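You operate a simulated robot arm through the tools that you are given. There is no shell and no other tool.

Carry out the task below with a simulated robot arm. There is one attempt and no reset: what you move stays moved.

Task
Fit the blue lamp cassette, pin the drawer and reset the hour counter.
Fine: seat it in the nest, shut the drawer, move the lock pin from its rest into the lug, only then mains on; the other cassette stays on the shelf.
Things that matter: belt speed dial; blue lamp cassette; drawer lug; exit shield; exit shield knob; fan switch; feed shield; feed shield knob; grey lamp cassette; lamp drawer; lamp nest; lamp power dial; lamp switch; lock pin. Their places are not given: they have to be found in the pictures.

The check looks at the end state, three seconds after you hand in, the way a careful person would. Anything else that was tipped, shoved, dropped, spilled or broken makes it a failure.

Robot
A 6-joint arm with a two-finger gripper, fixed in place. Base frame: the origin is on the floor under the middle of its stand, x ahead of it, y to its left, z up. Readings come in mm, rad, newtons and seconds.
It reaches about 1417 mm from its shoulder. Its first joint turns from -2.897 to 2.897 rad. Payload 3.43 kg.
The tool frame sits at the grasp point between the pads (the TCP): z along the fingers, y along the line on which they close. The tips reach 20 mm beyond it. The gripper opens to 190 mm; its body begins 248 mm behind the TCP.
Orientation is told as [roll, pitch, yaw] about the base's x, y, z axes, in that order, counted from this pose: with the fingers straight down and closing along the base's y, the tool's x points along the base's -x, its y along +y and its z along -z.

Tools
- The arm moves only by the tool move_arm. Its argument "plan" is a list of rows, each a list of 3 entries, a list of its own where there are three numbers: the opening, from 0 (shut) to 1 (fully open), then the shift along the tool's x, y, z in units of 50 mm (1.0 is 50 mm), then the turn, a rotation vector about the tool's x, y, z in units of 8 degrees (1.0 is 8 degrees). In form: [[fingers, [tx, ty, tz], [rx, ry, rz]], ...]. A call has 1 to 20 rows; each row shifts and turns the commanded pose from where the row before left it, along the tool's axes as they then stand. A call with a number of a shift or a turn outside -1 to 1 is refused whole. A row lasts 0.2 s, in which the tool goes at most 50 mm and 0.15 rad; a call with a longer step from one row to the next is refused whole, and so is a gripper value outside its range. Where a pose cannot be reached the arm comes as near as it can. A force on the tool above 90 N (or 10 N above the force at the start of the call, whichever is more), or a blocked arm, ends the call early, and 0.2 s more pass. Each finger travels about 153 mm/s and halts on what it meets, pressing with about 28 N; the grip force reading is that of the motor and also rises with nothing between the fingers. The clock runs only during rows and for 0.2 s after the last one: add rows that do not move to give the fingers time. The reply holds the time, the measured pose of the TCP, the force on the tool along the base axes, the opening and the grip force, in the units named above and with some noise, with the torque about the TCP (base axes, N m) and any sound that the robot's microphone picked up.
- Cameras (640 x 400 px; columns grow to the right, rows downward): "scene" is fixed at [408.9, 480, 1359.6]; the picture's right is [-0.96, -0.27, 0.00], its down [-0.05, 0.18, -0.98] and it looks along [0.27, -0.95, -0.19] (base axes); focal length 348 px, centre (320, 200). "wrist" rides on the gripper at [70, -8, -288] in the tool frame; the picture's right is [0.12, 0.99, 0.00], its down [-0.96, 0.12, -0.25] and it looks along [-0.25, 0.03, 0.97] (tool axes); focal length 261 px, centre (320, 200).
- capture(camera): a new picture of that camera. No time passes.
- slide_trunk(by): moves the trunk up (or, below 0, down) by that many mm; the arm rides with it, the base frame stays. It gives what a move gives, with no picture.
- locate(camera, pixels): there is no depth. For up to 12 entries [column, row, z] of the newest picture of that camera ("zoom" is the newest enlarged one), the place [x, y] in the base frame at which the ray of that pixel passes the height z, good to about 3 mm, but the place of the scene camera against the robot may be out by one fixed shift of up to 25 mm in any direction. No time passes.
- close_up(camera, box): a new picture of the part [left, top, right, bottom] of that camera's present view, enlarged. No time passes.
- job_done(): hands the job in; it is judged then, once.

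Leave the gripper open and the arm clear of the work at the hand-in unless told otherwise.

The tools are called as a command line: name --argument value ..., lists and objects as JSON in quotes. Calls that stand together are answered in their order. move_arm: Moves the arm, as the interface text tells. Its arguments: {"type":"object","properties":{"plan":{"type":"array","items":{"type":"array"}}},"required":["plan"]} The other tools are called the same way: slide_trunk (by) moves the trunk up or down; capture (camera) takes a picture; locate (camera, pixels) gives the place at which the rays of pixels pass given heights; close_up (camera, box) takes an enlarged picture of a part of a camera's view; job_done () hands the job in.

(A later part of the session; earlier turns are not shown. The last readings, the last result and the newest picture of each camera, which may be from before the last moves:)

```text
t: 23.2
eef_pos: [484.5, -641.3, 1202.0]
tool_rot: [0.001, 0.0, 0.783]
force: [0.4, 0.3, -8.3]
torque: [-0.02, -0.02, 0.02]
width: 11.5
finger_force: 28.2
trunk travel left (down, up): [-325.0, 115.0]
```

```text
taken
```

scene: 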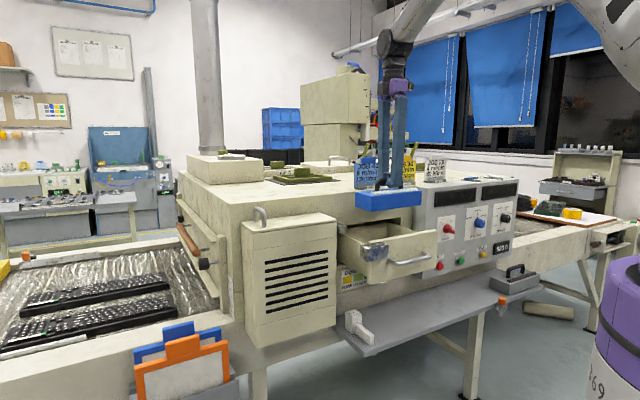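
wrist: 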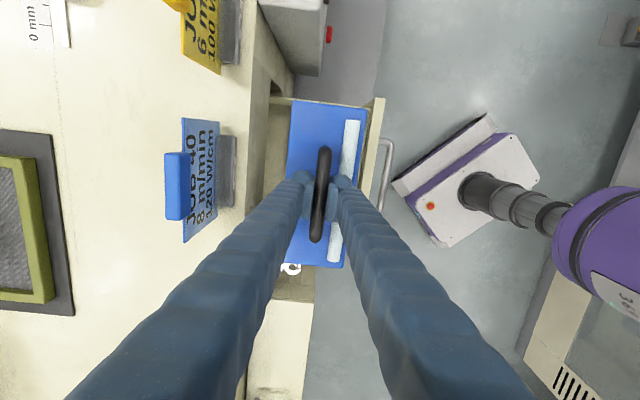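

I'm over the nest (u=-110.9, w=-796.1). I'll lower to TCP z≈1050, so the cassette bottom is about 15 mm above the strips, and check.

move_arm --plan '[[0, [0, 0, 0.3], [0, 0, 0]], [0, [0, 0, 0.5], [0, 0, 0]], [0, [0, 0, 0.6], [0, 0, 0]], [0, [0, 0, 0.6], [0, 0, 0]], [0, [0, 0, 0.5], [0, 0, 0]], [0, [0, 0, 0.3], [0, 0, 0]], [0, [0, 0, 0.2], [0, 0, 0]], [0, [0, 0, 0], [0, 0, 0]], [0, [0, 0, 0], [0, 0, 0]]]'

capture --camera "wrist"

close_up --camera "scene" --box '[330, 150, 460, 290]'

```text
t: 25.2
eef_pos: [485.0, -640.3, 1051.4]
tool_rot: [0.003, 0.0, 0.786]
force: [-0.1, 0.8, -7.4]
torque: [-0.02, 0.03, -0.01]
width: 11.8
finger_force: 28.6
trunk travel left (down, up): [-325.0, 115.0]
```

```text
taken
```

wrist: 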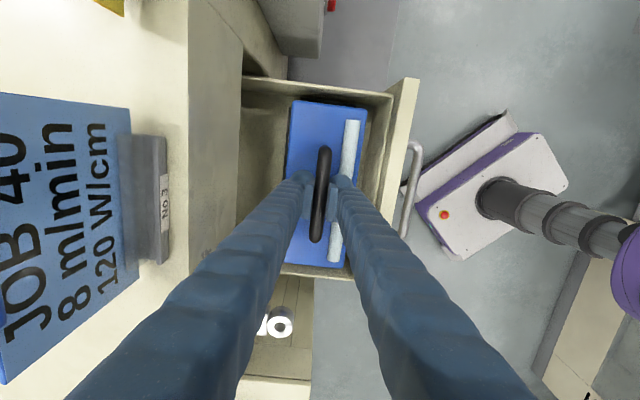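

```text
2.86 times, centred on (395, 220) of scene
```

zoom: 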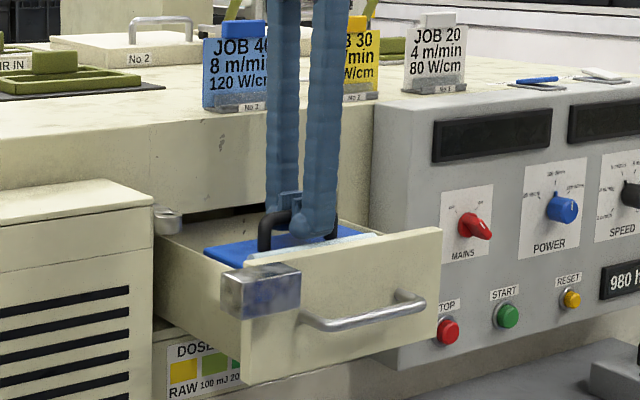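

I'll enlarge the wrist view around the cassette to see the strips beside it.

close_up --camera "wrist" --box '[265, 80, 395, 165]'

close_up --camera "wrist" --box '[255, 225, 385, 295]'

```text
4.71 times, centred on (330, 122) of wrist
```

zoom: 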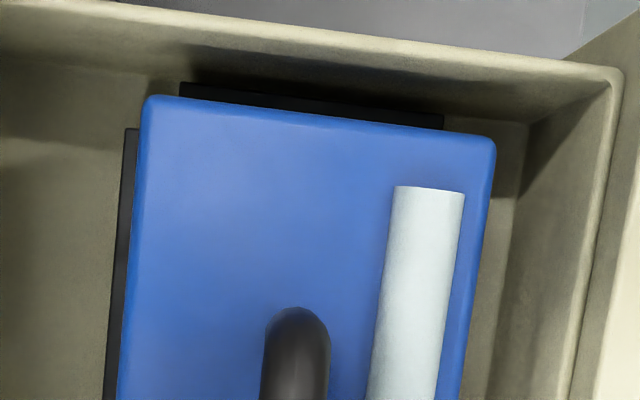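

```text
4.92 times, centred on (320, 260) of wrist
```

zoom: 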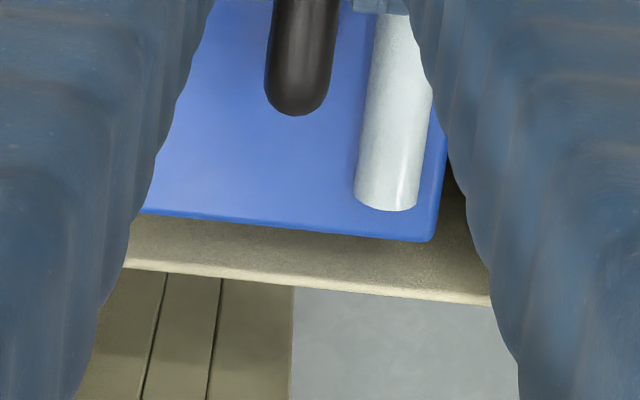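

locate --camera "wrist" --pixels '[[300.3, 97.2, 945], [356.1, 104.0, 945], [288.6, 106.7, 945], [292.8, 99.7, 1018], [367.2, 108.6, 1018], [345.6, 268.5, 1018]]'

```text
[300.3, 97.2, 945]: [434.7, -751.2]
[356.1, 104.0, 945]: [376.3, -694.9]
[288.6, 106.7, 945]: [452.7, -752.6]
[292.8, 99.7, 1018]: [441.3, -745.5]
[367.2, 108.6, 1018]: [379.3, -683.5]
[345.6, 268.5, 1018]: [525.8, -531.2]
```

The strips' tops come out at about z=945. The cassette centre (u≈-109.5, w≈-795) should shift about -2.8 mm in w and +1 mm in u to be centred in the nest. I'll make that correction and lower 15 mm, then read again.

move_arm --plan '[[0, [-0.02, -0.056, 0], [0, 0, 0]], [0, [0, 0, 0.15], [0, 0, 0]], [0, [0, 0, 0.15], [0, 0, 0]], [0, [0, 0, 0], [0, 0, 0]], [0, [0, 0, 0], [0, 0, 0]]]'

close_up --camera "wrist" --box '[265, 80, 395, 165]'

close_up --camera "scene" --box '[340, 200, 450, 280]'

```text
t: 26.4
eef_pos: [488.4, -639.4, 1037.8]
tool_rot: [0.002, 0.002, 0.786]
force: [-0.3, 0.5, -7.2]
torque: [0.01, 0.04, -0.03]
width: 11.7
finger_force: 28.2
trunk travel left (down, up): [-325.0, 115.0]
```

```text
4.71 times, centred on (330, 122) of wrist
```

zoom: 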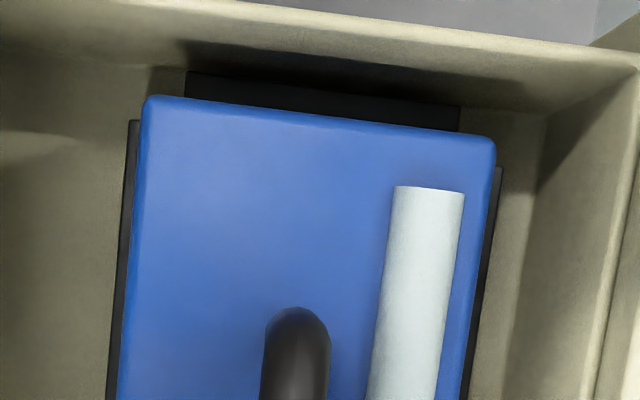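

```text
5.00 times, centred on (395, 240) of scene
```

zoom: 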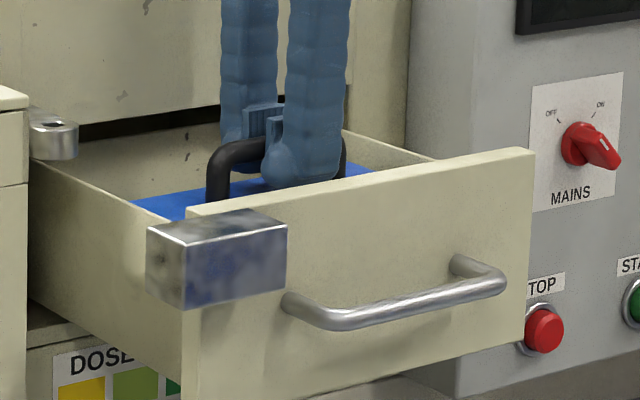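

The strips now show evenly on both sides: about 1 mm off in w and about 6 mm of clearance at the end. I'll lower slowly, 5 mm per row, for 30 mm and watch the force.

move_arm --plan '[[0, [0, 0, 0.1], [0, 0, 0]], [0, [0, 0, 0.1], [0, 0, 0]], [0, [0, 0, 0.1], [0, 0, 0]], [0, [0, 0, 0.1], [0, 0, 0]], [0, [0, 0, 0.1], [0, 0, 0]], [0, [0, 0, 0.1], [0, 0, 0]], [0, [0, 0, 0], [0, 0, 0]]]'

close_up --camera "wrist" --box '[265, 80, 395, 165]'

close_up --camera "scene" --box '[340, 200, 450, 280]'

```text
t: 28.0
eef_pos: [488.3, -640.3, 1009.3]
tool_rot: [-0.001, 0.0, 0.785]
force: [1.2, -2.1, 19.8]
torque: [-0.09, 0.09, 0.0]
width: 10.5
finger_force: 27.8
trunk travel left (down, up): [-325.0, 115.0]
```

```text
4.71 times, centred on (330, 122) of wrist
```

zoom: 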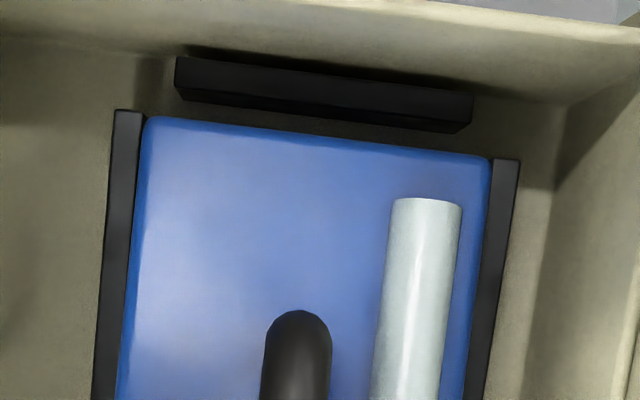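

```text
5.00 times, centred on (395, 240) of scene
```

zoom: 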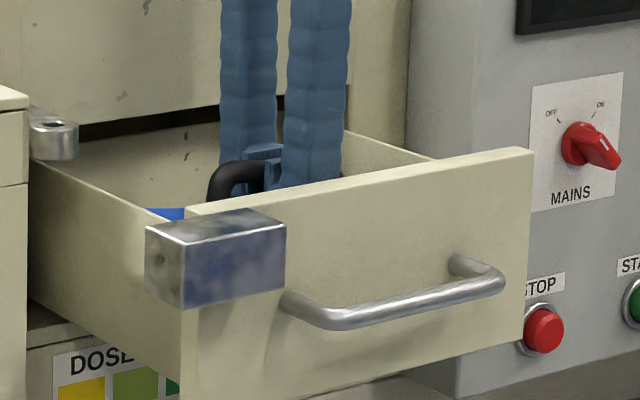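

The force jumped to about +20 N and the cassette's lower end in the picture (+u) seems to be riding on the end strip, with a wide gap at the upper end. I'll raise 20 mm and look at how it hangs.

move_arm --plan '[[0, [0, 0, -0.1], [0, 0, 0]], [0, [0, 0, -0.1], [0, 0, 0]], [0, [0, 0, -0.1], [0, 0, 0]], [0, [0, 0, -0.1], [0, 0, 0]], [0, [0, 0, 0], [0, 0, 0]]]'

close_up --camera "wrist" --box '[265, 80, 395, 165]'

close_up --camera "wrist" --box '[255, 225, 385, 295]'

close_up --camera "scene" --box '[340, 200, 450, 280]'

```text
t: 29.2
eef_pos: [488.0, -641.5, 1026.1]
tool_rot: [0.003, 0.001, 0.784]
force: [0.2, -0.3, -7.1]
torque: [-0.03, 0.06, -0.03]
width: 10.7
finger_force: 28.4
trunk travel left (down, up): [-325.0, 115.0]
```

```text
4.71 times, centred on (330, 122) of wrist
```

zoom: 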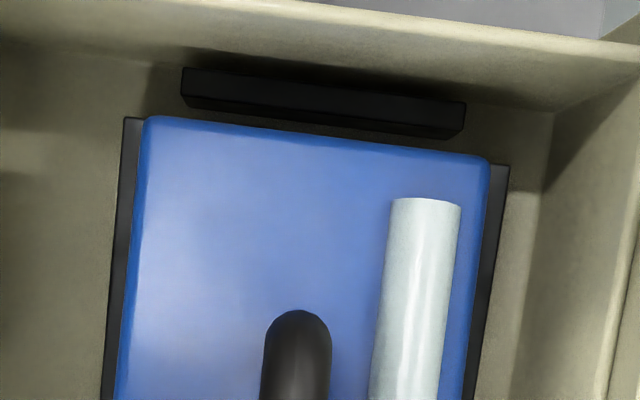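

```text
4.92 times, centred on (320, 260) of wrist
```

zoom: 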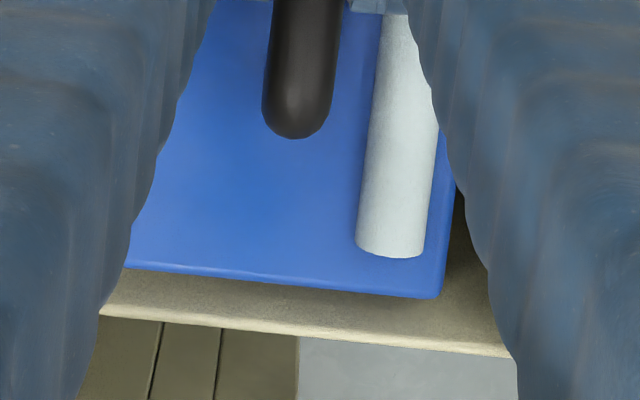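

```text
5.00 times, centred on (395, 240) of scene
```

zoom: 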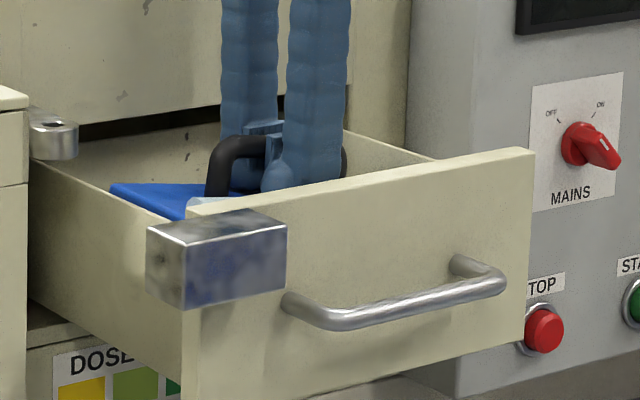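

The cassette pitched about 9° in the grip, with its +u end up after it caught the end strip. I'll raise 25 mm and turn the tool +9° about its own y to bring the cassette level again, then look.

move_arm --plan '[[0, [0, 0, -0.25], [0, 0, 0]], [0, [0, 0, -0.25], [0, 0, 0]], [0, [0, 0, 0], [0, 0.4, 0]], [0, [0, 0, 0], [0, 0.4, 0]], [0, [0, 0, 0], [0, 0.3, 0]], [0, [0, 0, 0], [0, 0, 0]]]'

capture --camera "wrist"

close_up --camera "scene" --box '[340, 180, 450, 280]'

```text
t: 30.6
eef_pos: [486.5, -641.4, 1051.6]
tool_rot: [-0.001, 0.154, 0.786]
force: [-0.1, -0.3, -8.4]
torque: [-0.03, -0.02, 0.01]
width: 10.7
finger_force: 28.2
trunk travel left (down, up): [-325.0, 115.0]
```

```text
taken
```

wrist: 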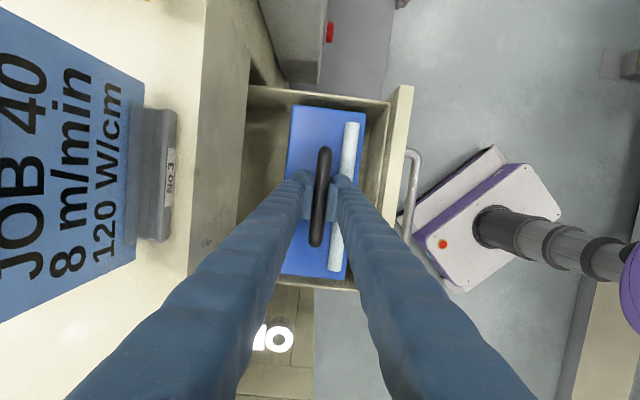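

```text
4.00 times, centred on (395, 230) of scene
```

zoom: 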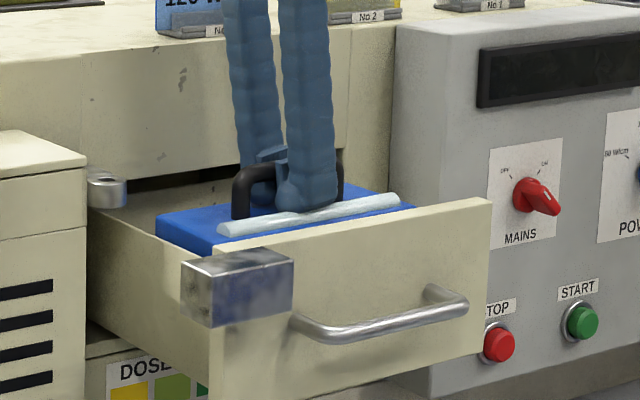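

close_up --camera "scene" --box '[350, 210, 430, 260]'

close_up --camera "wrist" --box '[265, 80, 395, 165]'

close_up --camera "wrist" --box '[255, 225, 385, 295]'

```text
8.00 times, centred on (390, 235) of scene
```

zoom: 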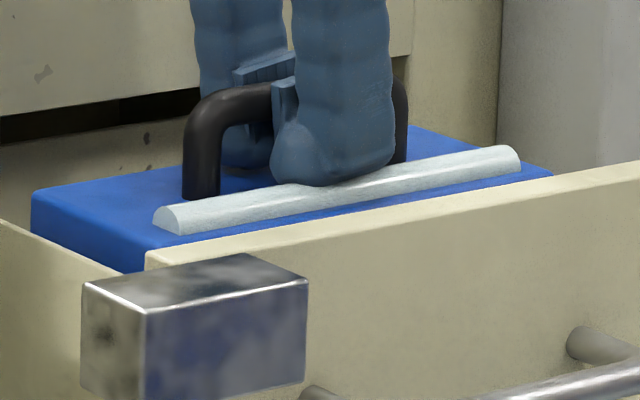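

```text
4.71 times, centred on (330, 122) of wrist
```

zoom: 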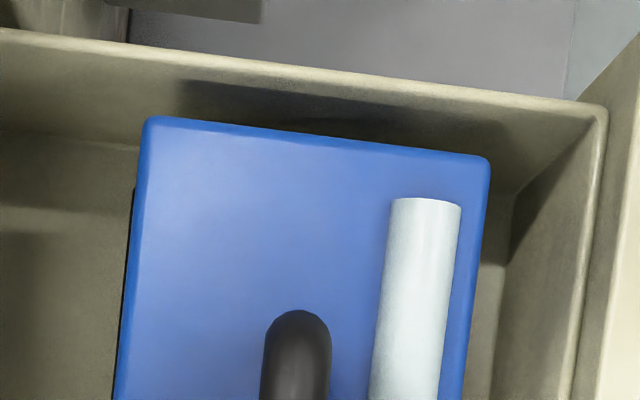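

```text
4.92 times, centred on (320, 260) of wrist
```

zoom: 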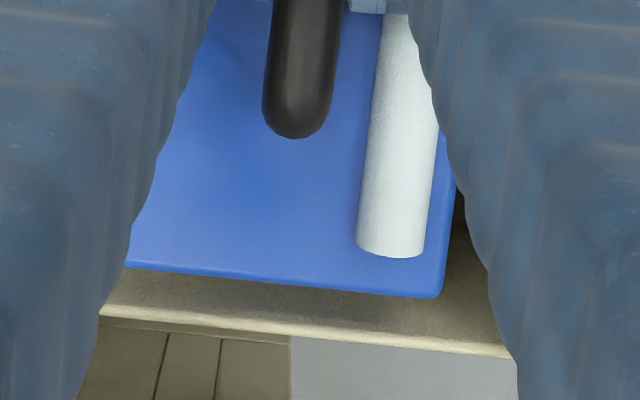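

The tube's edges match the drawer's vanishing direction, so the cassette is level again with the tool pitched 0.154 rad. Now I'll locate its corners, the strip pieces and the drawer rim in this picture.

locate --camera "wrist" --pixels '[[292.8, 104.2, 1018], [366.1, 113.5, 1018], [344.4, 279.9, 1018], [292.8, 104.2, 1026], [366.1, 113.5, 1026], [344.4, 279.9, 1026]]'

locate --camera "scene" --pixels '[[373.1, 239.25, 1020], [415, 231, 1020], [354, 258, 1020], [368.2, 267, 1050]]'

```text
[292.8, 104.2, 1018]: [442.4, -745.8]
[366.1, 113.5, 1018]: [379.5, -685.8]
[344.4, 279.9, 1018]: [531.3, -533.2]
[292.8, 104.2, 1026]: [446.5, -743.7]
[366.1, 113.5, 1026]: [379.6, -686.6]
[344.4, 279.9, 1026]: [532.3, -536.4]
```

```text
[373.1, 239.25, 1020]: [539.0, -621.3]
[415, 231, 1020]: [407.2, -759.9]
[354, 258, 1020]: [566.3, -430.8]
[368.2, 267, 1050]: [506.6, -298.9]
```

Readings put the cassette centre at (u≈-108.4, w≈-797.2), and it needs about -1.5 mm in u and +0.7 mm in w. I'll correct that, lower 14 mm straight down along base z with the tilted tool, and view the end gaps.

move_arm --plan '[[0, [0.0296, 0.014, 0.0046], [0, 0, 0]], [0, [-0.0214, 0, 0.1383], [0, 0, 0]], [0, [-0.0214, 0, 0.1383], [0, 0, 0]], [0, [0, 0, 0], [0, 0, 0]], [0, [0, 0, 0], [0, 0, 0]]]'

close_up --camera "wrist" --box '[265, 80, 395, 165]'

capture --camera "wrist"

```text
t: 31.8
eef_pos: [486.6, -641.2, 1036.6]
tool_rot: [0.001, 0.155, 0.787]
force: [0.3, 0.2, -8.2]
torque: [-0.03, 0.0, 0.03]
width: 10.9
finger_force: 27.9
trunk travel left (down, up): [-325.0, 115.0]
```

```text
4.71 times, centred on (330, 122) of wrist
```

zoom: 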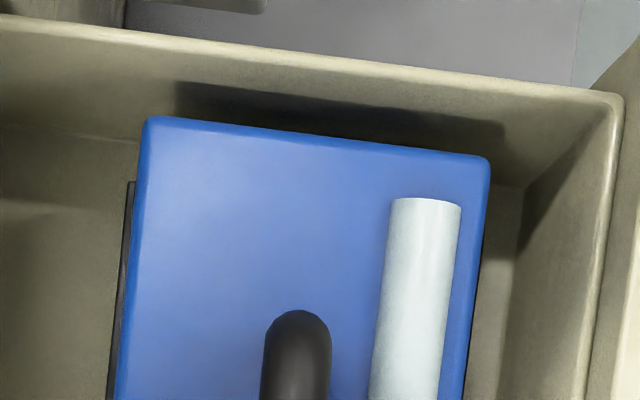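

```text
taken
```

wrist: 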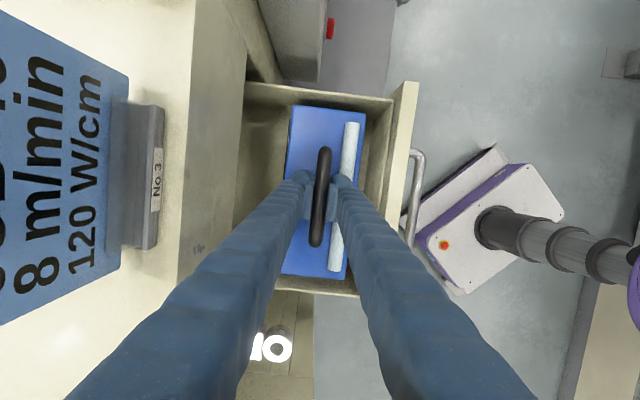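

From this tilt the strips are hidden behind the cassette. I'll go down in small steps and watch the vertical load: free hanging reads about -7.5 N, and a catch would show as a loss of a few newtons.

move_arm --plan '[[0, [-0.00918, 0, 0.0593], [0, 0, 0]], [0, [-0.00918, 0, 0.0593], [0, 0, 0]], [0, [0, 0, 0], [0, 0, 0]]]'

move_arm --plan '[[0, [-0.00612, 0, 0.0395], [0, 0, 0]], [0, [-0.00612, 0, 0.0395], [0, 0, 0]], [0, [0, 0, 0], [0, 0, 0]]]'

move_arm --plan '[[0, [-0.00612, 0, 0.0395], [0, 0, 0]], [0, [-0.00612, 0, 0.0395], [0, 0, 0]], [0, [0, 0, 0], [0, 0, 0]]]'

```text
t: 32.6
eef_pos: [485.9, -641.0, 1031.6]
tool_rot: [0.001, 0.154, 0.786]
force: [-0.2, 0.9, -7.6]
torque: [0.0, 0.02, 0.01]
width: 11.1
finger_force: 27.7
trunk travel left (down, up): [-325.0, 115.0]
```

```text
t: 33.4
eef_pos: [486.8, -641.4, 1027.7]
tool_rot: [0.003, 0.154, 0.786]
force: [-0.4, -0.4, -8.4]
torque: [0.02, 0.02, 0.03]
width: 10.9
finger_force: 28.0
trunk travel left (down, up): [-325.0, 115.0]
```

```text
t: 34.2
eef_pos: [486.8, -640.9, 1023.2]
tool_rot: [0.003, 0.155, 0.786]
force: [0.4, -0.1, -6.9]
torque: [0.01, 0.0, -0.04]
width: 11.0
finger_force: 27.9
trunk travel left (down, up): [-325.0, 115.0]
```

Still hanging freely at TCP z=1023. I'll continue in 4 mm increments.

move_arm --plan '[[0, [-0.00612, 0, 0.0395], [0, 0, 0]], [0, [-0.00612, 0, 0.0395], [0, 0, 0]], [0, [0, 0, 0], [0, 0, 0]]]'

```text
t: 35.0
eef_pos: [487.8, -640.4, 1020.2]
tool_rot: [0.003, 0.153, 0.785]
force: [0.0, -0.6, -8.2]
torque: [0.0, 0.01, -0.02]
width: 11.0
finger_force: 27.9
trunk travel left (down, up): [-325.0, 115.0]
```

move_arm --plan '[[0, [-0.00612, 0, 0.0395], [0, 0, 0]], [0, [-0.00306, 0, 0.0198], [0, 0, 0]], [0, [0, 0, 0], [0, 0, 0]]]'

```text
t: 35.8
eef_pos: [486.5, -640.2, 1015.3]
tool_rot: [0.003, 0.153, 0.784]
force: [-0.2, 0.1, -8.0]
torque: [0.0, 0.0, -0.01]
width: 10.8
finger_force: 28.0
trunk travel left (down, up): [-325.0, 115.0]
```

close_up --camera "wrist" --box '[265, 80, 395, 165]'

close_up --camera "wrist" --box '[255, 225, 385, 295]'

move_arm --plan '[[0, [-0.00612, 0, 0.0395], [0, 0, 0]], [0, [-0.00306, 0, 0.0198], [0, 0, 0]], [0, [0, 0, 0], [0, 0, 0]]]'

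```text
4.71 times, centred on (330, 122) of wrist
```

zoom: 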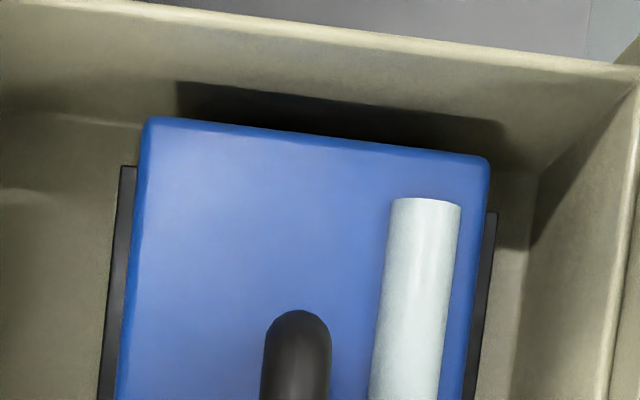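

```text
4.92 times, centred on (320, 260) of wrist
```

zoom: 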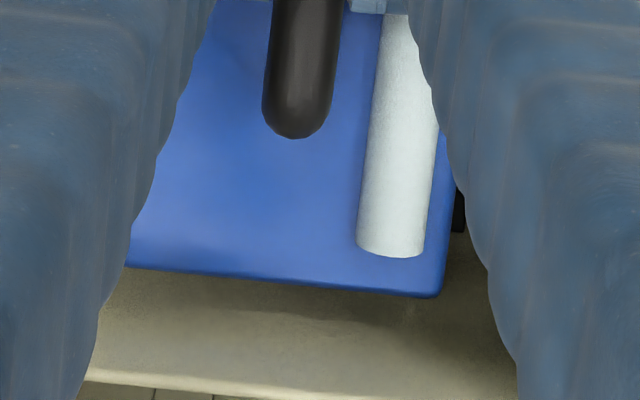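

```text
t: 36.6
eef_pos: [486.7, -642.2, 1014.3]
tool_rot: [0.002, 0.153, 0.786]
force: [1.0, -0.2, -7.7]
torque: [-0.01, -0.01, 0.04]
width: 10.9
finger_force: 28.2
trunk travel left (down, up): [-325.0, 115.0]
```

From the strip ends visible beside the cassette, it is within about 1 mm of the nest centre both ways, and it is still free at TCP z≈1014, so it is already entering the nest. I'll continue down in small steps.

move_arm --plan '[[0, [-0.00612, 0, 0.0395], [0, 0, 0]], [0, [-0.00612, 0, 0.0395], [0, 0, 0]], [0, [0, 0, 0], [0, 0, 0]]]'

move_arm --plan '[[0, [-0.00612, 0, 0.0395], [0, 0, 0]], [0, [-0.00612, 0, 0.0395], [0, 0, 0]], [0, [0, 0, 0], [0, 0, 0]]]'

```text
t: 37.4
eef_pos: [486.4, -640.4, 1010.0]
tool_rot: [0.001, 0.153, 0.785]
force: [0.4, 0.1, -8.1]
torque: [-0.01, -0.02, 0.0]
width: 10.9
finger_force: 27.9
trunk travel left (down, up): [-325.0, 115.0]
```

```text
t: 38.2
eef_pos: [486.5, -641.5, 1006.2]
tool_rot: [0.0, 0.154, 0.786]
force: [0.1, 0.1, -8.3]
torque: [-0.01, 0.01, 0.01]
width: 10.8
finger_force: 27.9
trunk travel left (down, up): [-325.0, 115.0]
```

Still free at z=1006. I'll check the picture, then continue.

close_up --camera "wrist" --box '[265, 80, 395, 165]'

close_up --camera "wrist" --box '[255, 225, 385, 295]'

move_arm --plan '[[0, [-0.00612, 0, 0.0395], [0, 0, 0]], [0, [-0.00612, 0, 0.0395], [0, 0, 0]], [0, [0, 0, 0], [0, 0, 0]]]'

move_arm --plan '[[0, [-0.00612, 0, 0.0395], [0, 0, 0]], [0, [-0.00612, 0, 0.0395], [0, 0, 0]], [0, [0, 0, 0], [0, 0, 0]]]'

```text
4.71 times, centred on (330, 122) of wrist
```

zoom: 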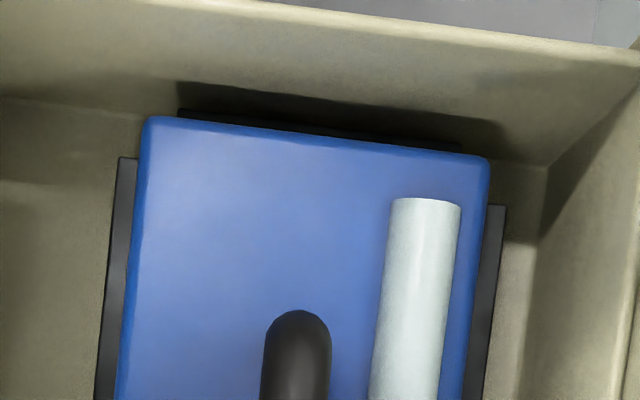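

```text
4.92 times, centred on (320, 260) of wrist
```

zoom: 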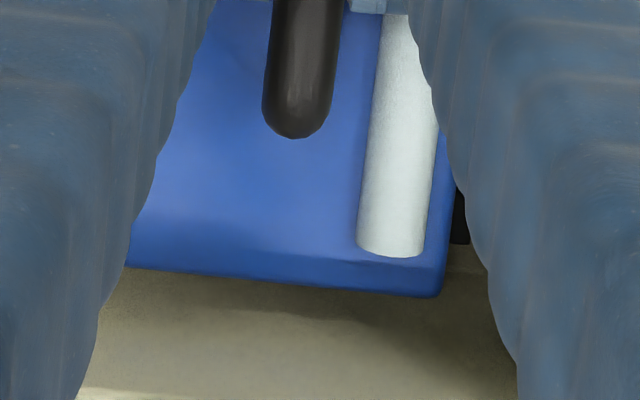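

```text
t: 39.0
eef_pos: [486.8, -640.6, 1002.0]
tool_rot: [0.002, 0.153, 0.786]
force: [-0.5, -0.5, -7.4]
torque: [-0.01, -0.03, -0.01]
width: 10.9
finger_force: 27.6
trunk travel left (down, up): [-325.0, 115.0]
```

```text
t: 39.8
eef_pos: [486.4, -642.3, 997.2]
tool_rot: [0.001, 0.154, 0.784]
force: [-0.5, -0.3, -7.7]
torque: [0.01, -0.02, 0.0]
width: 11.0
finger_force: 28.3
trunk travel left (down, up): [-325.0, 115.0]
```

Still free at 997. I'll keep lowering.

move_arm --plan '[[0, [-0.00612, 0, 0.0395], [0, 0, 0]], [0, [-0.00612, 0, 0.0395], [0, 0, 0]], [0, [0, 0, 0], [0, 0, 0]]]'

close_up --camera "wrist" --box '[265, 80, 395, 165]'

close_up --camera "wrist" --box '[255, 225, 385, 295]'

```text
t: 40.6
eef_pos: [485.4, -640.7, 994.3]
tool_rot: [0.0, 0.154, 0.784]
force: [1.9, -1.0, 2.4]
torque: [0.21, -0.2, -0.05]
width: 11.0
finger_force: 27.8
trunk travel left (down, up): [-325.0, 115.0]
```

```text
4.71 times, centred on (330, 122) of wrist
```

zoom: 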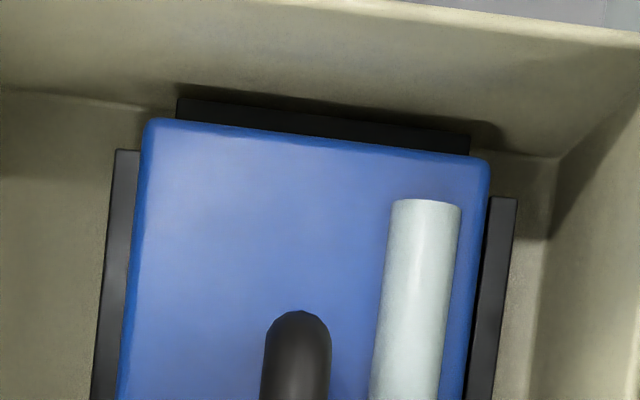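

```text
4.92 times, centred on (320, 260) of wrist
```

zoom: 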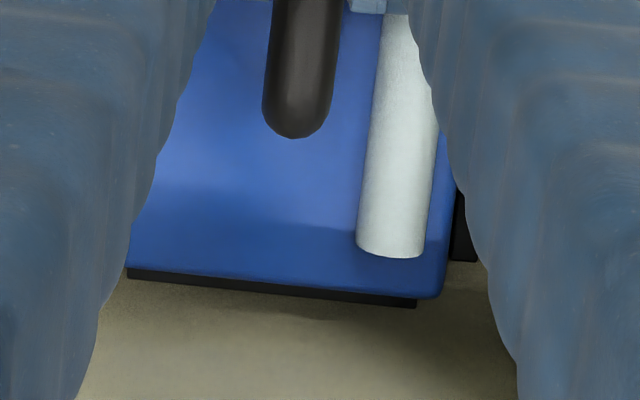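

Contact now reads about a 10 N change with only a small torque, and all four strips are visible around the cassette, so it sits on the nest floor. I'll open the fingers a little to release it.

move_arm --plan '[[0.08, [0, 0, 0], [0, 0, 0]], [0.14, [0, 0, 0], [0, 0, 0]], [0.2, [0, 0, 0], [0, 0, 0]], [0.2, [0, 0, 0], [0, 0, 0]]]'

capture --camera "wrist"

close_up --camera "wrist" --box '[265, 80, 395, 165]'

close_up --camera "wrist" --box '[255, 225, 385, 295]'

```text
t: 41.6
eef_pos: [486.6, -641.2, 994.0]
tool_rot: [0.0, 0.156, 0.785]
force: [-0.3, -0.5, -0.1]
torque: [-0.03, -0.03, -0.02]
width: 38.1
finger_force: 0.1
trunk travel left (down, up): [-325.0, 115.0]
```

```text
taken
```

wrist: 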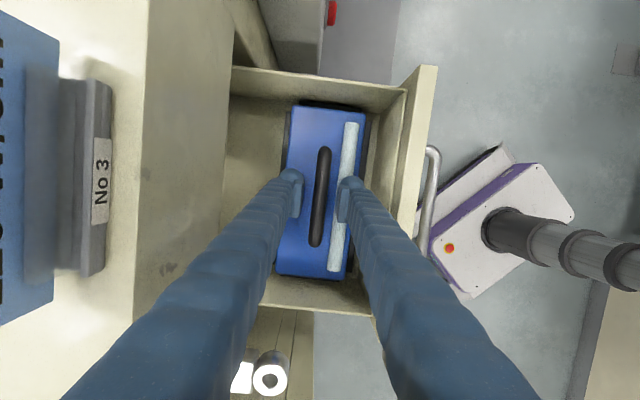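

```text
4.71 times, centred on (330, 122) of wrist
```

zoom: 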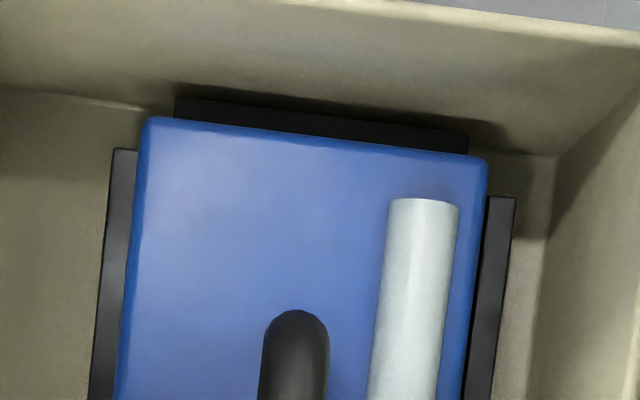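

```text
4.92 times, centred on (320, 260) of wrist
```

zoom: 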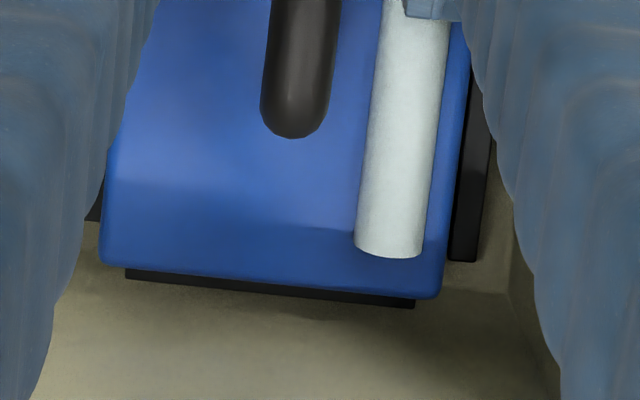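

It stayed put on release. I'll raise straight up 200 mm, untilt the tool, and check the seating from above.

move_arm --plan '[[0.2, [0.0306, 0, -0.1976], [0, 0, 0]], [0.2, [0.0765, 0, -0.494], [0, 0, 0]], [0.2, [0.0765, 0, -0.494], [0, 0, 0]], [0.2, [0.1377, 0, -0.889], [0, 0, 0]], [0.2, [0.1377, 0, -0.889], [0, 0, 0]], [0.2, [0.1377, 0, -0.889], [0, 0, 0]], [0.2, [0, 0, 0], [0, -0.4, 0]], [0.2, [0, 0, 0], [0, -0.4, 0]], [0.2, [0, 0, 0], [0, -0.3, 0]], [0.2, [0, 0, -0.6], [0, 0, 0]], [0.2, [0, 0, 0], [0, 0, 0]]]'

capture --camera "wrist"

close_up --camera "scene" --box '[340, 180, 450, 280]'

```text
t: 44.0
eef_pos: [487.9, -640.8, 1218.8]
tool_rot: [-0.001, -0.001, 0.785]
force: [0.2, 0.2, 0.7]
torque: [-0.06, 0.04, 0.02]
width: 38.2
finger_force: 0.0
trunk travel left (down, up): [-325.0, 115.0]
```

```text
taken
```

wrist: 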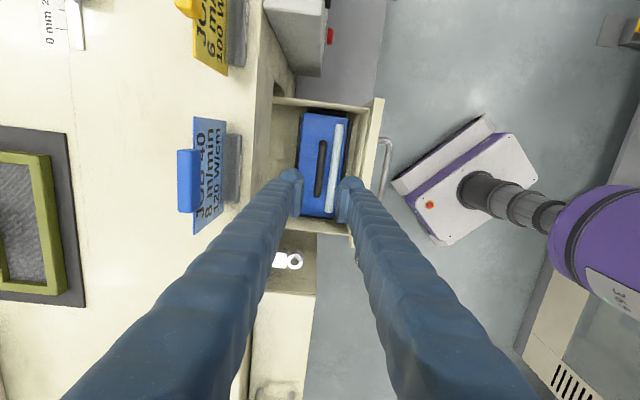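

```text
4.00 times, centred on (395, 230) of scene
```

zoom: 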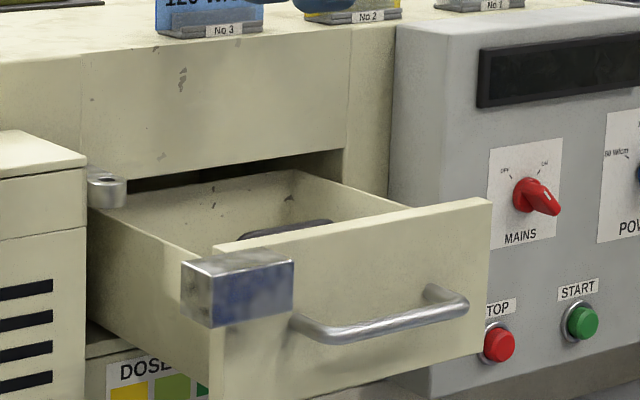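

close_up --camera "wrist" --box '[275, 95, 385, 165]'

close_up --camera "wrist" --box '[270, 160, 370, 240]'

```text
5.71 times, centred on (330, 130) of wrist
```

zoom: 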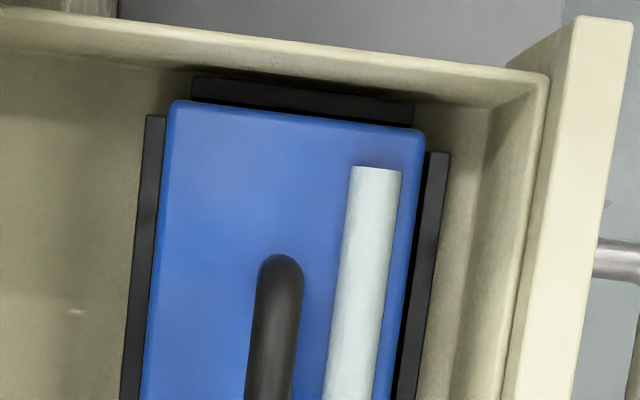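

```text
5.00 times, centred on (320, 200) of wrist
```

zoom: 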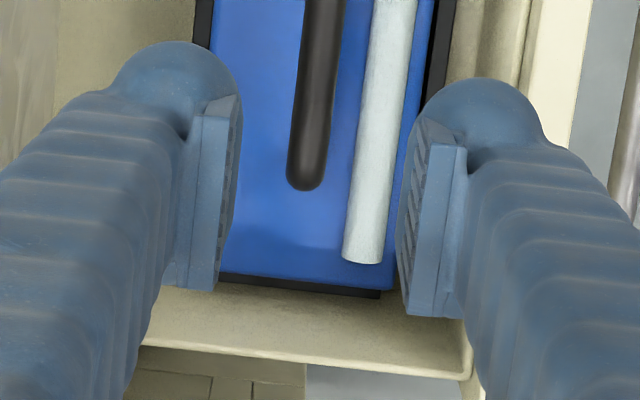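

The cassette sits inside all four strips. Next is shutting the drawer. I'll back outward and close the fingers. Then I'll tilt the tool 30° so the tips point inward, which keeps the gripper body away from the job cards, and lower beside the drawer front at u=-114, above its handle.

move_arm --plan '[[0.2, [0, 0.84, 0], [0, 0, 0]], [0.2, [0, 0.84, 0], [0, 0, 0]], [0.1, [0, 0.84, 0], [0, 0, 0]], [0, [0.12, 0.84, 0], [0, 0, 0]], [0, [0, 0, 0], [0.9375, 0, 0]], [0, [0, 0, 0], [0.9375, 0, 0]], [0, [0, 0, 0], [0.9375, 0, 0]], [0, [0, 0, 0], [0.9375, 0, 0]], [0, [0, 0.4, 0.6928], [0, 0, 0]], [0, [0, 0.4, 0.6928], [0, 0, 0]], [0, [0, 0.4, 0.6928], [0, 0, 0]], [0, [0, 0, 0], [0, 0, 0]]]'

capture --camera "wrist"

capture --camera "scene"

```text
t: 46.6
eef_pos: [387.2, -540.8, 1164.7]
tool_rot: [-0.49, 0.003, 0.783]
force: [1.2, -1.4, 0.6]
torque: [0.03, -0.05, 0.04]
width: 0.0
finger_force: 27.7
out of reach, approached as far as the arm can: row 8, 9, 10, 11
trunk travel left (down, up): [-325.0, 115.0]
```

```text
taken
```

wrist: 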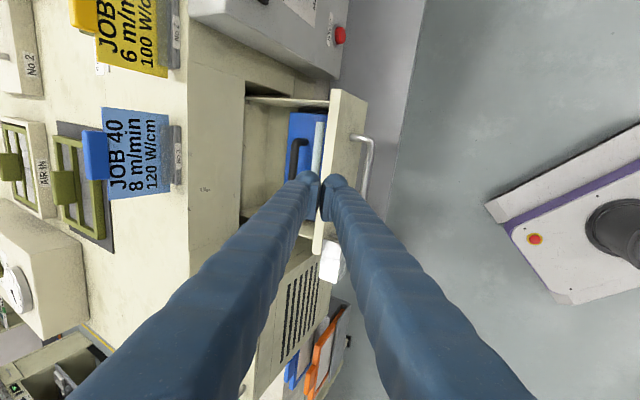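

```text
taken
```

scene: 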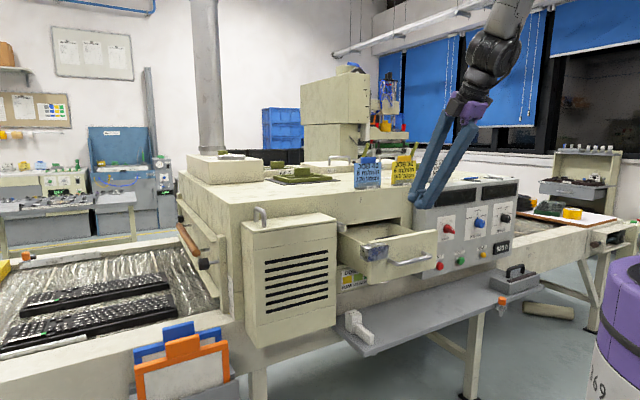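

The 30° tilt was out of reach this close to the base: the tool stopped at w≈-656, z≈1165, tilt 28°. I'll reduce the tilt to about 12° and see where the commanded pose lands.

move_arm --plan '[[0, [0, 0, 0], [-0.75, 0, 0]], [0, [0, 0, 0], [-0.75, 0, 0]], [0, [0, 0, 0], [-0.75, 0, 0]], [0, [0, 0, 0], [0, 0, 0]], [0, [0, 0, 0], [0, 0, 0]]]'

capture --camera "wrist"

capture --camera "scene"

```text
t: 47.8
eef_pos: [386.4, -540.2, 1165.8]
tool_rot: [-0.21, 0.0, 0.785]
force: [0.6, 0.1, -0.5]
torque: [-0.03, -0.04, 0.0]
width: 0.0
finger_force: 28.1
trunk travel left (down, up): [-325.0, 115.0]
```

```text
taken
```

wrist: 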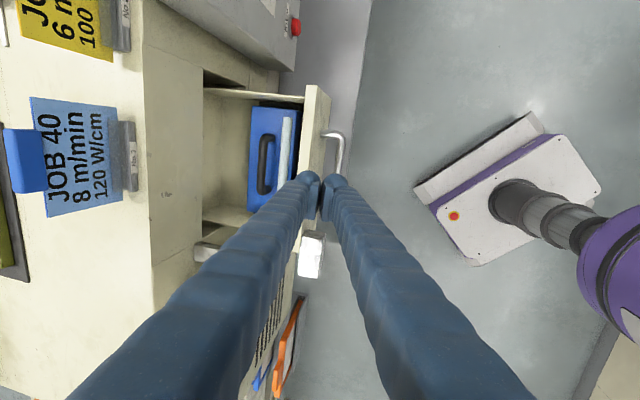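

```text
taken
```

scene: 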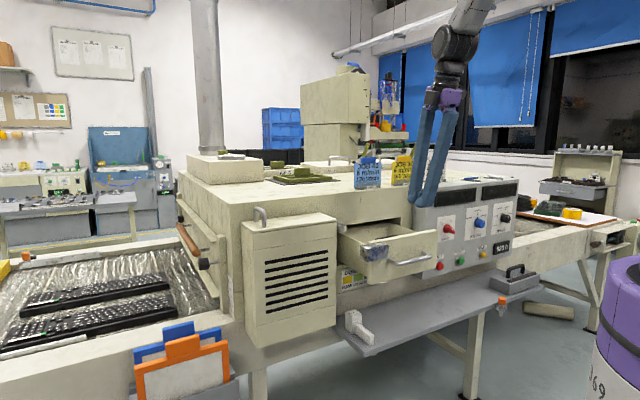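

The move started from the actual pose, so I'm at w=-655, z=1166, with a 12° tilt. I'll step 10 mm outward and go down 130 mm in front of the drawer panel, staying above its handle (bar at z≈988).

move_arm --plan '[[0, [0.1, 0.196, -0.042], [0, 0, 0]], [0, [0, 0.135, 0.636], [0, 0, 0]], [0, [0, 0.135, 0.636], [0, 0, 0]], [0, [0, 0.135, 0.636], [0, 0, 0]], [0, [0, 0.135, 0.636], [0, 0, 0]], [0, [0, 0, 0], [0, 0, 0]]]'

capture --camera "wrist"

close_up --camera "scene" --box '[340, 160, 470, 280]'

```text
t: 49.2
eef_pos: [374.7, -535.3, 1035.2]
tool_rot: [-0.209, 0.0, 0.786]
force: [-0.4, 0.3, -0.3]
torque: [0.04, -0.02, 0.01]
width: 0.0
finger_force: 28.1
trunk travel left (down, up): [-325.0, 115.0]
```

```text
taken
```

wrist: 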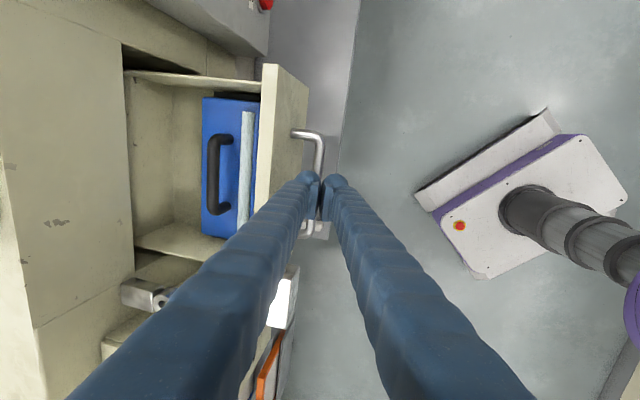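

```text
3.33 times, centred on (405, 220) of scene
```

zoom: 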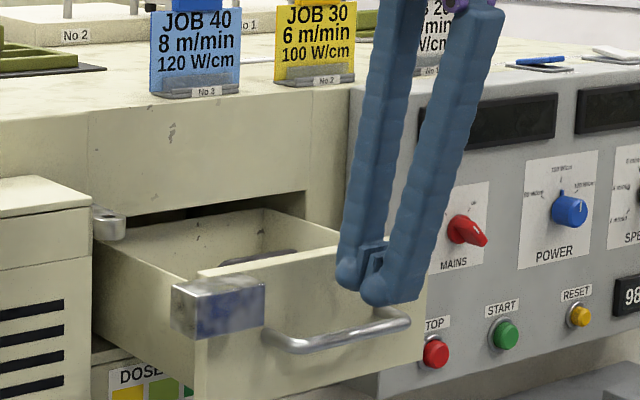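

The tips are in front of the panel at u=-114, w=-643.5, z=1035. I'll push inward at 50 mm/s for 60 mm and read the force.

move_arm --plan '[[0, [0, -0.1956, 0.0416], [0, 0, 0]], [0, [0, -0.1956, 0.0416], [0, 0, 0]], [0, [0, -0.1956, 0.0416], [0, 0, 0]], [0, [0, -0.1956, 0.0416], [0, 0, 0]], [0, [0, -0.1956, 0.0416], [0, 0, 0]], [0, [0, -0.1956, 0.0416], [0, 0, 0]]]'

capture --camera "wrist"

close_up --camera "scene" --box '[340, 160, 470, 280]'

```text
t: 50.6
eef_pos: [418.9, -580.0, 1033.5]
tool_rot: [-0.208, 0.0, 0.786]
force: [0.6, -0.4, -0.9]
torque: [0.03, -0.02, 0.02]
width: 0.0
finger_force: 27.8
trunk travel left (down, up): [-325.0, 115.0]
```

```text
taken
```

wrist: 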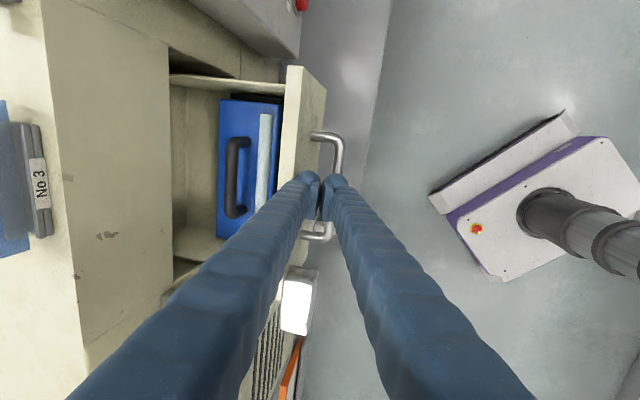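

```text
3.33 times, centred on (405, 220) of scene
```

zoom: 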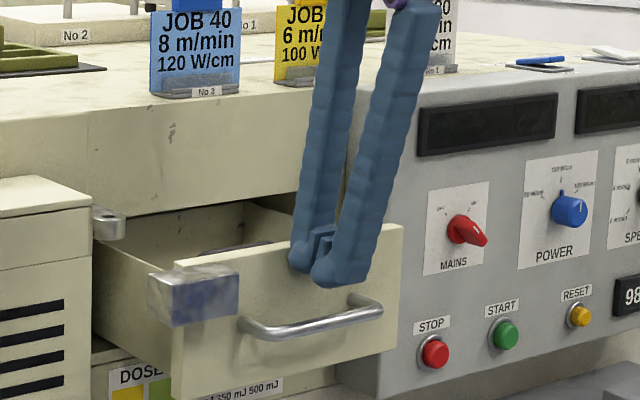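

The drawer is sliding in freely. I'll push another 60 mm.

move_arm --plan '[[0, [0, -0.1956, 0.0416], [0, 0, 0]], [0, [0, -0.1956, 0.0416], [0, 0, 0]], [0, [0, -0.1956, 0.0416], [0, 0, 0]], [0, [0, -0.1956, 0.0416], [0, 0, 0]], [0, [0, -0.1956, 0.0416], [0, 0, 0]], [0, [0, -0.1956, 0.0416], [0, 0, 0]]]'

capture --camera "wrist"

close_up --camera "scene" --box '[340, 160, 470, 280]'

```text
t: 52.0
eef_pos: [462.7, -622.2, 1035.1]
tool_rot: [-0.21, 0.0, 0.786]
force: [-0.3, -0.6, -0.3]
torque: [0.01, 0.02, -0.03]
width: 0.0
finger_force: 28.3
trunk travel left (down, up): [-325.0, 115.0]
```

```text
taken
```

wrist: 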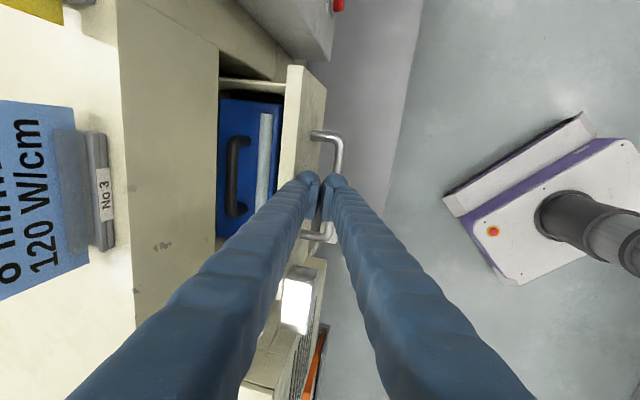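

```text
3.33 times, centred on (405, 220) of scene
```

zoom: 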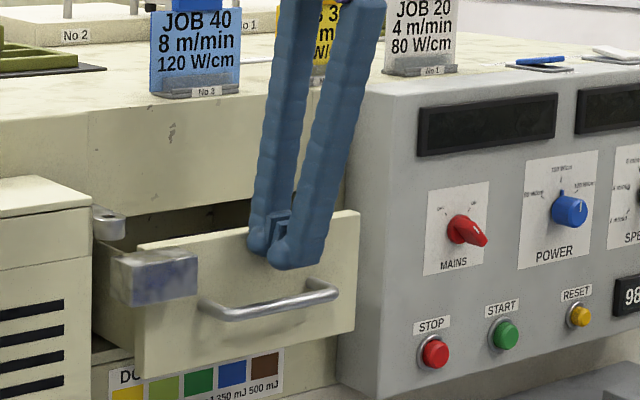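

It slides well with about 60 mm left. I'll push 40 mm more, then small steps.

move_arm --plan '[[0, [0, -0.1956, 0.0416], [0, 0, 0]], [0, [0, -0.1956, 0.0416], [0, 0, 0]], [0, [0, -0.1956, 0.0416], [0, 0, 0]], [0, [0, -0.1956, 0.0416], [0, 0, 0]]]'

capture --camera "wrist"

close_up --camera "scene" --box '[340, 160, 470, 280]'

```text
t: 53.0
eef_pos: [491.0, -650.1, 1034.6]
tool_rot: [-0.209, 0.001, 0.785]
force: [0.2, 0.6, -0.3]
torque: [0.04, 0.01, 0.02]
width: 0.0
finger_force: 28.0
trunk travel left (down, up): [-325.0, 115.0]
```

```text
taken
```

wrist: 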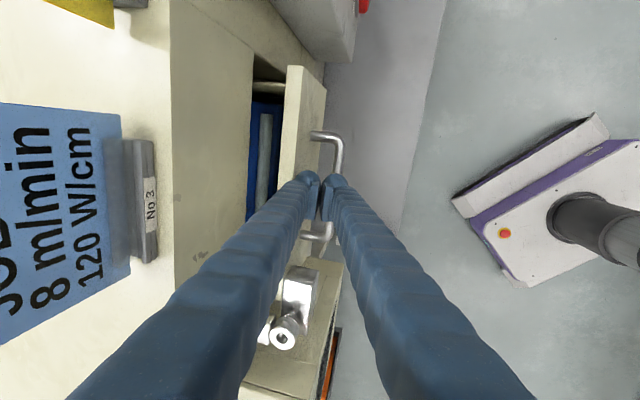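

```text
3.33 times, centred on (405, 220) of scene
```

zoom: 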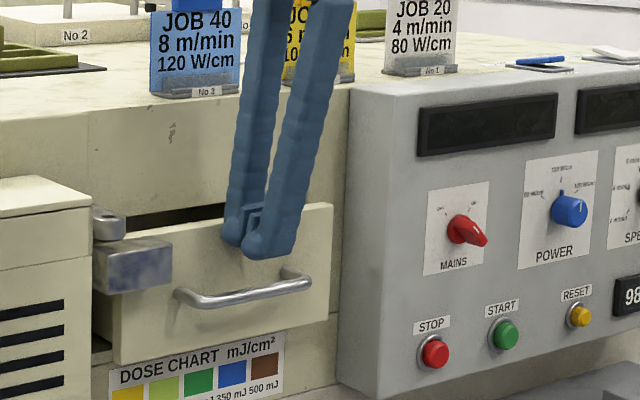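

The block is passing beside and under the lug ring. I'll push on in 5 mm rows.

move_arm --plan '[[0, [0, -0.0978, 0.0208], [0, 0, 0]], [0, [0, -0.0978, 0.0208], [0, 0, 0]], [0, [0, -0.0978, 0.0208], [0, 0, 0]]]'

close_up --camera "scene" --box '[340, 160, 470, 280]'

```text
t: 53.8
eef_pos: [501.7, -662.0, 1036.0]
tool_rot: [-0.211, 0.0, 0.784]
force: [1.1, -0.5, 0.5]
torque: [0.04, 0.03, -0.02]
width: 0.0
finger_force: 27.9
trunk travel left (down, up): [-325.0, 115.0]
```

```text
3.33 times, centred on (405, 220) of scene
```

zoom: 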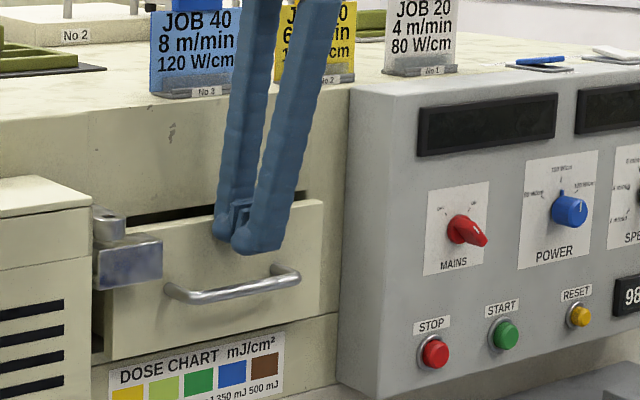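

move_arm --plan '[[0, [0, -0.0978, 0.0208], [0, 0, 0]], [0, [0, -0.0978, 0.0208], [0, 0, 0]], [0, [0, -0.0978, 0.0208], [0, 0, 0]]]'

close_up --camera "scene" --box '[340, 160, 470, 280]'

capture --camera "wrist"

```text
t: 54.6
eef_pos: [511.7, -673.2, 1033.5]
tool_rot: [-0.211, -0.002, 0.787]
force: [-0.6, 0.6, 0.0]
torque: [0.03, 0.0, 0.0]
width: 0.0
finger_force: 27.5
trunk travel left (down, up): [-325.0, 115.0]
```

```text
3.33 times, centred on (405, 220) of scene
```

zoom: 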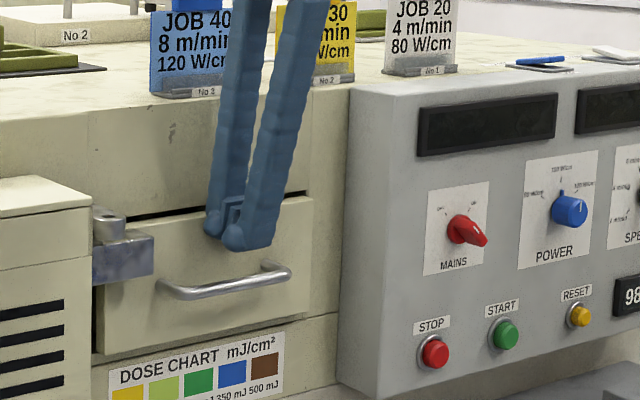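

```text
taken
```

wrist: 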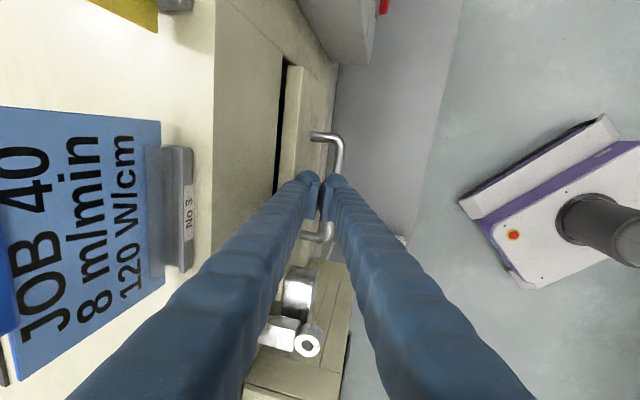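

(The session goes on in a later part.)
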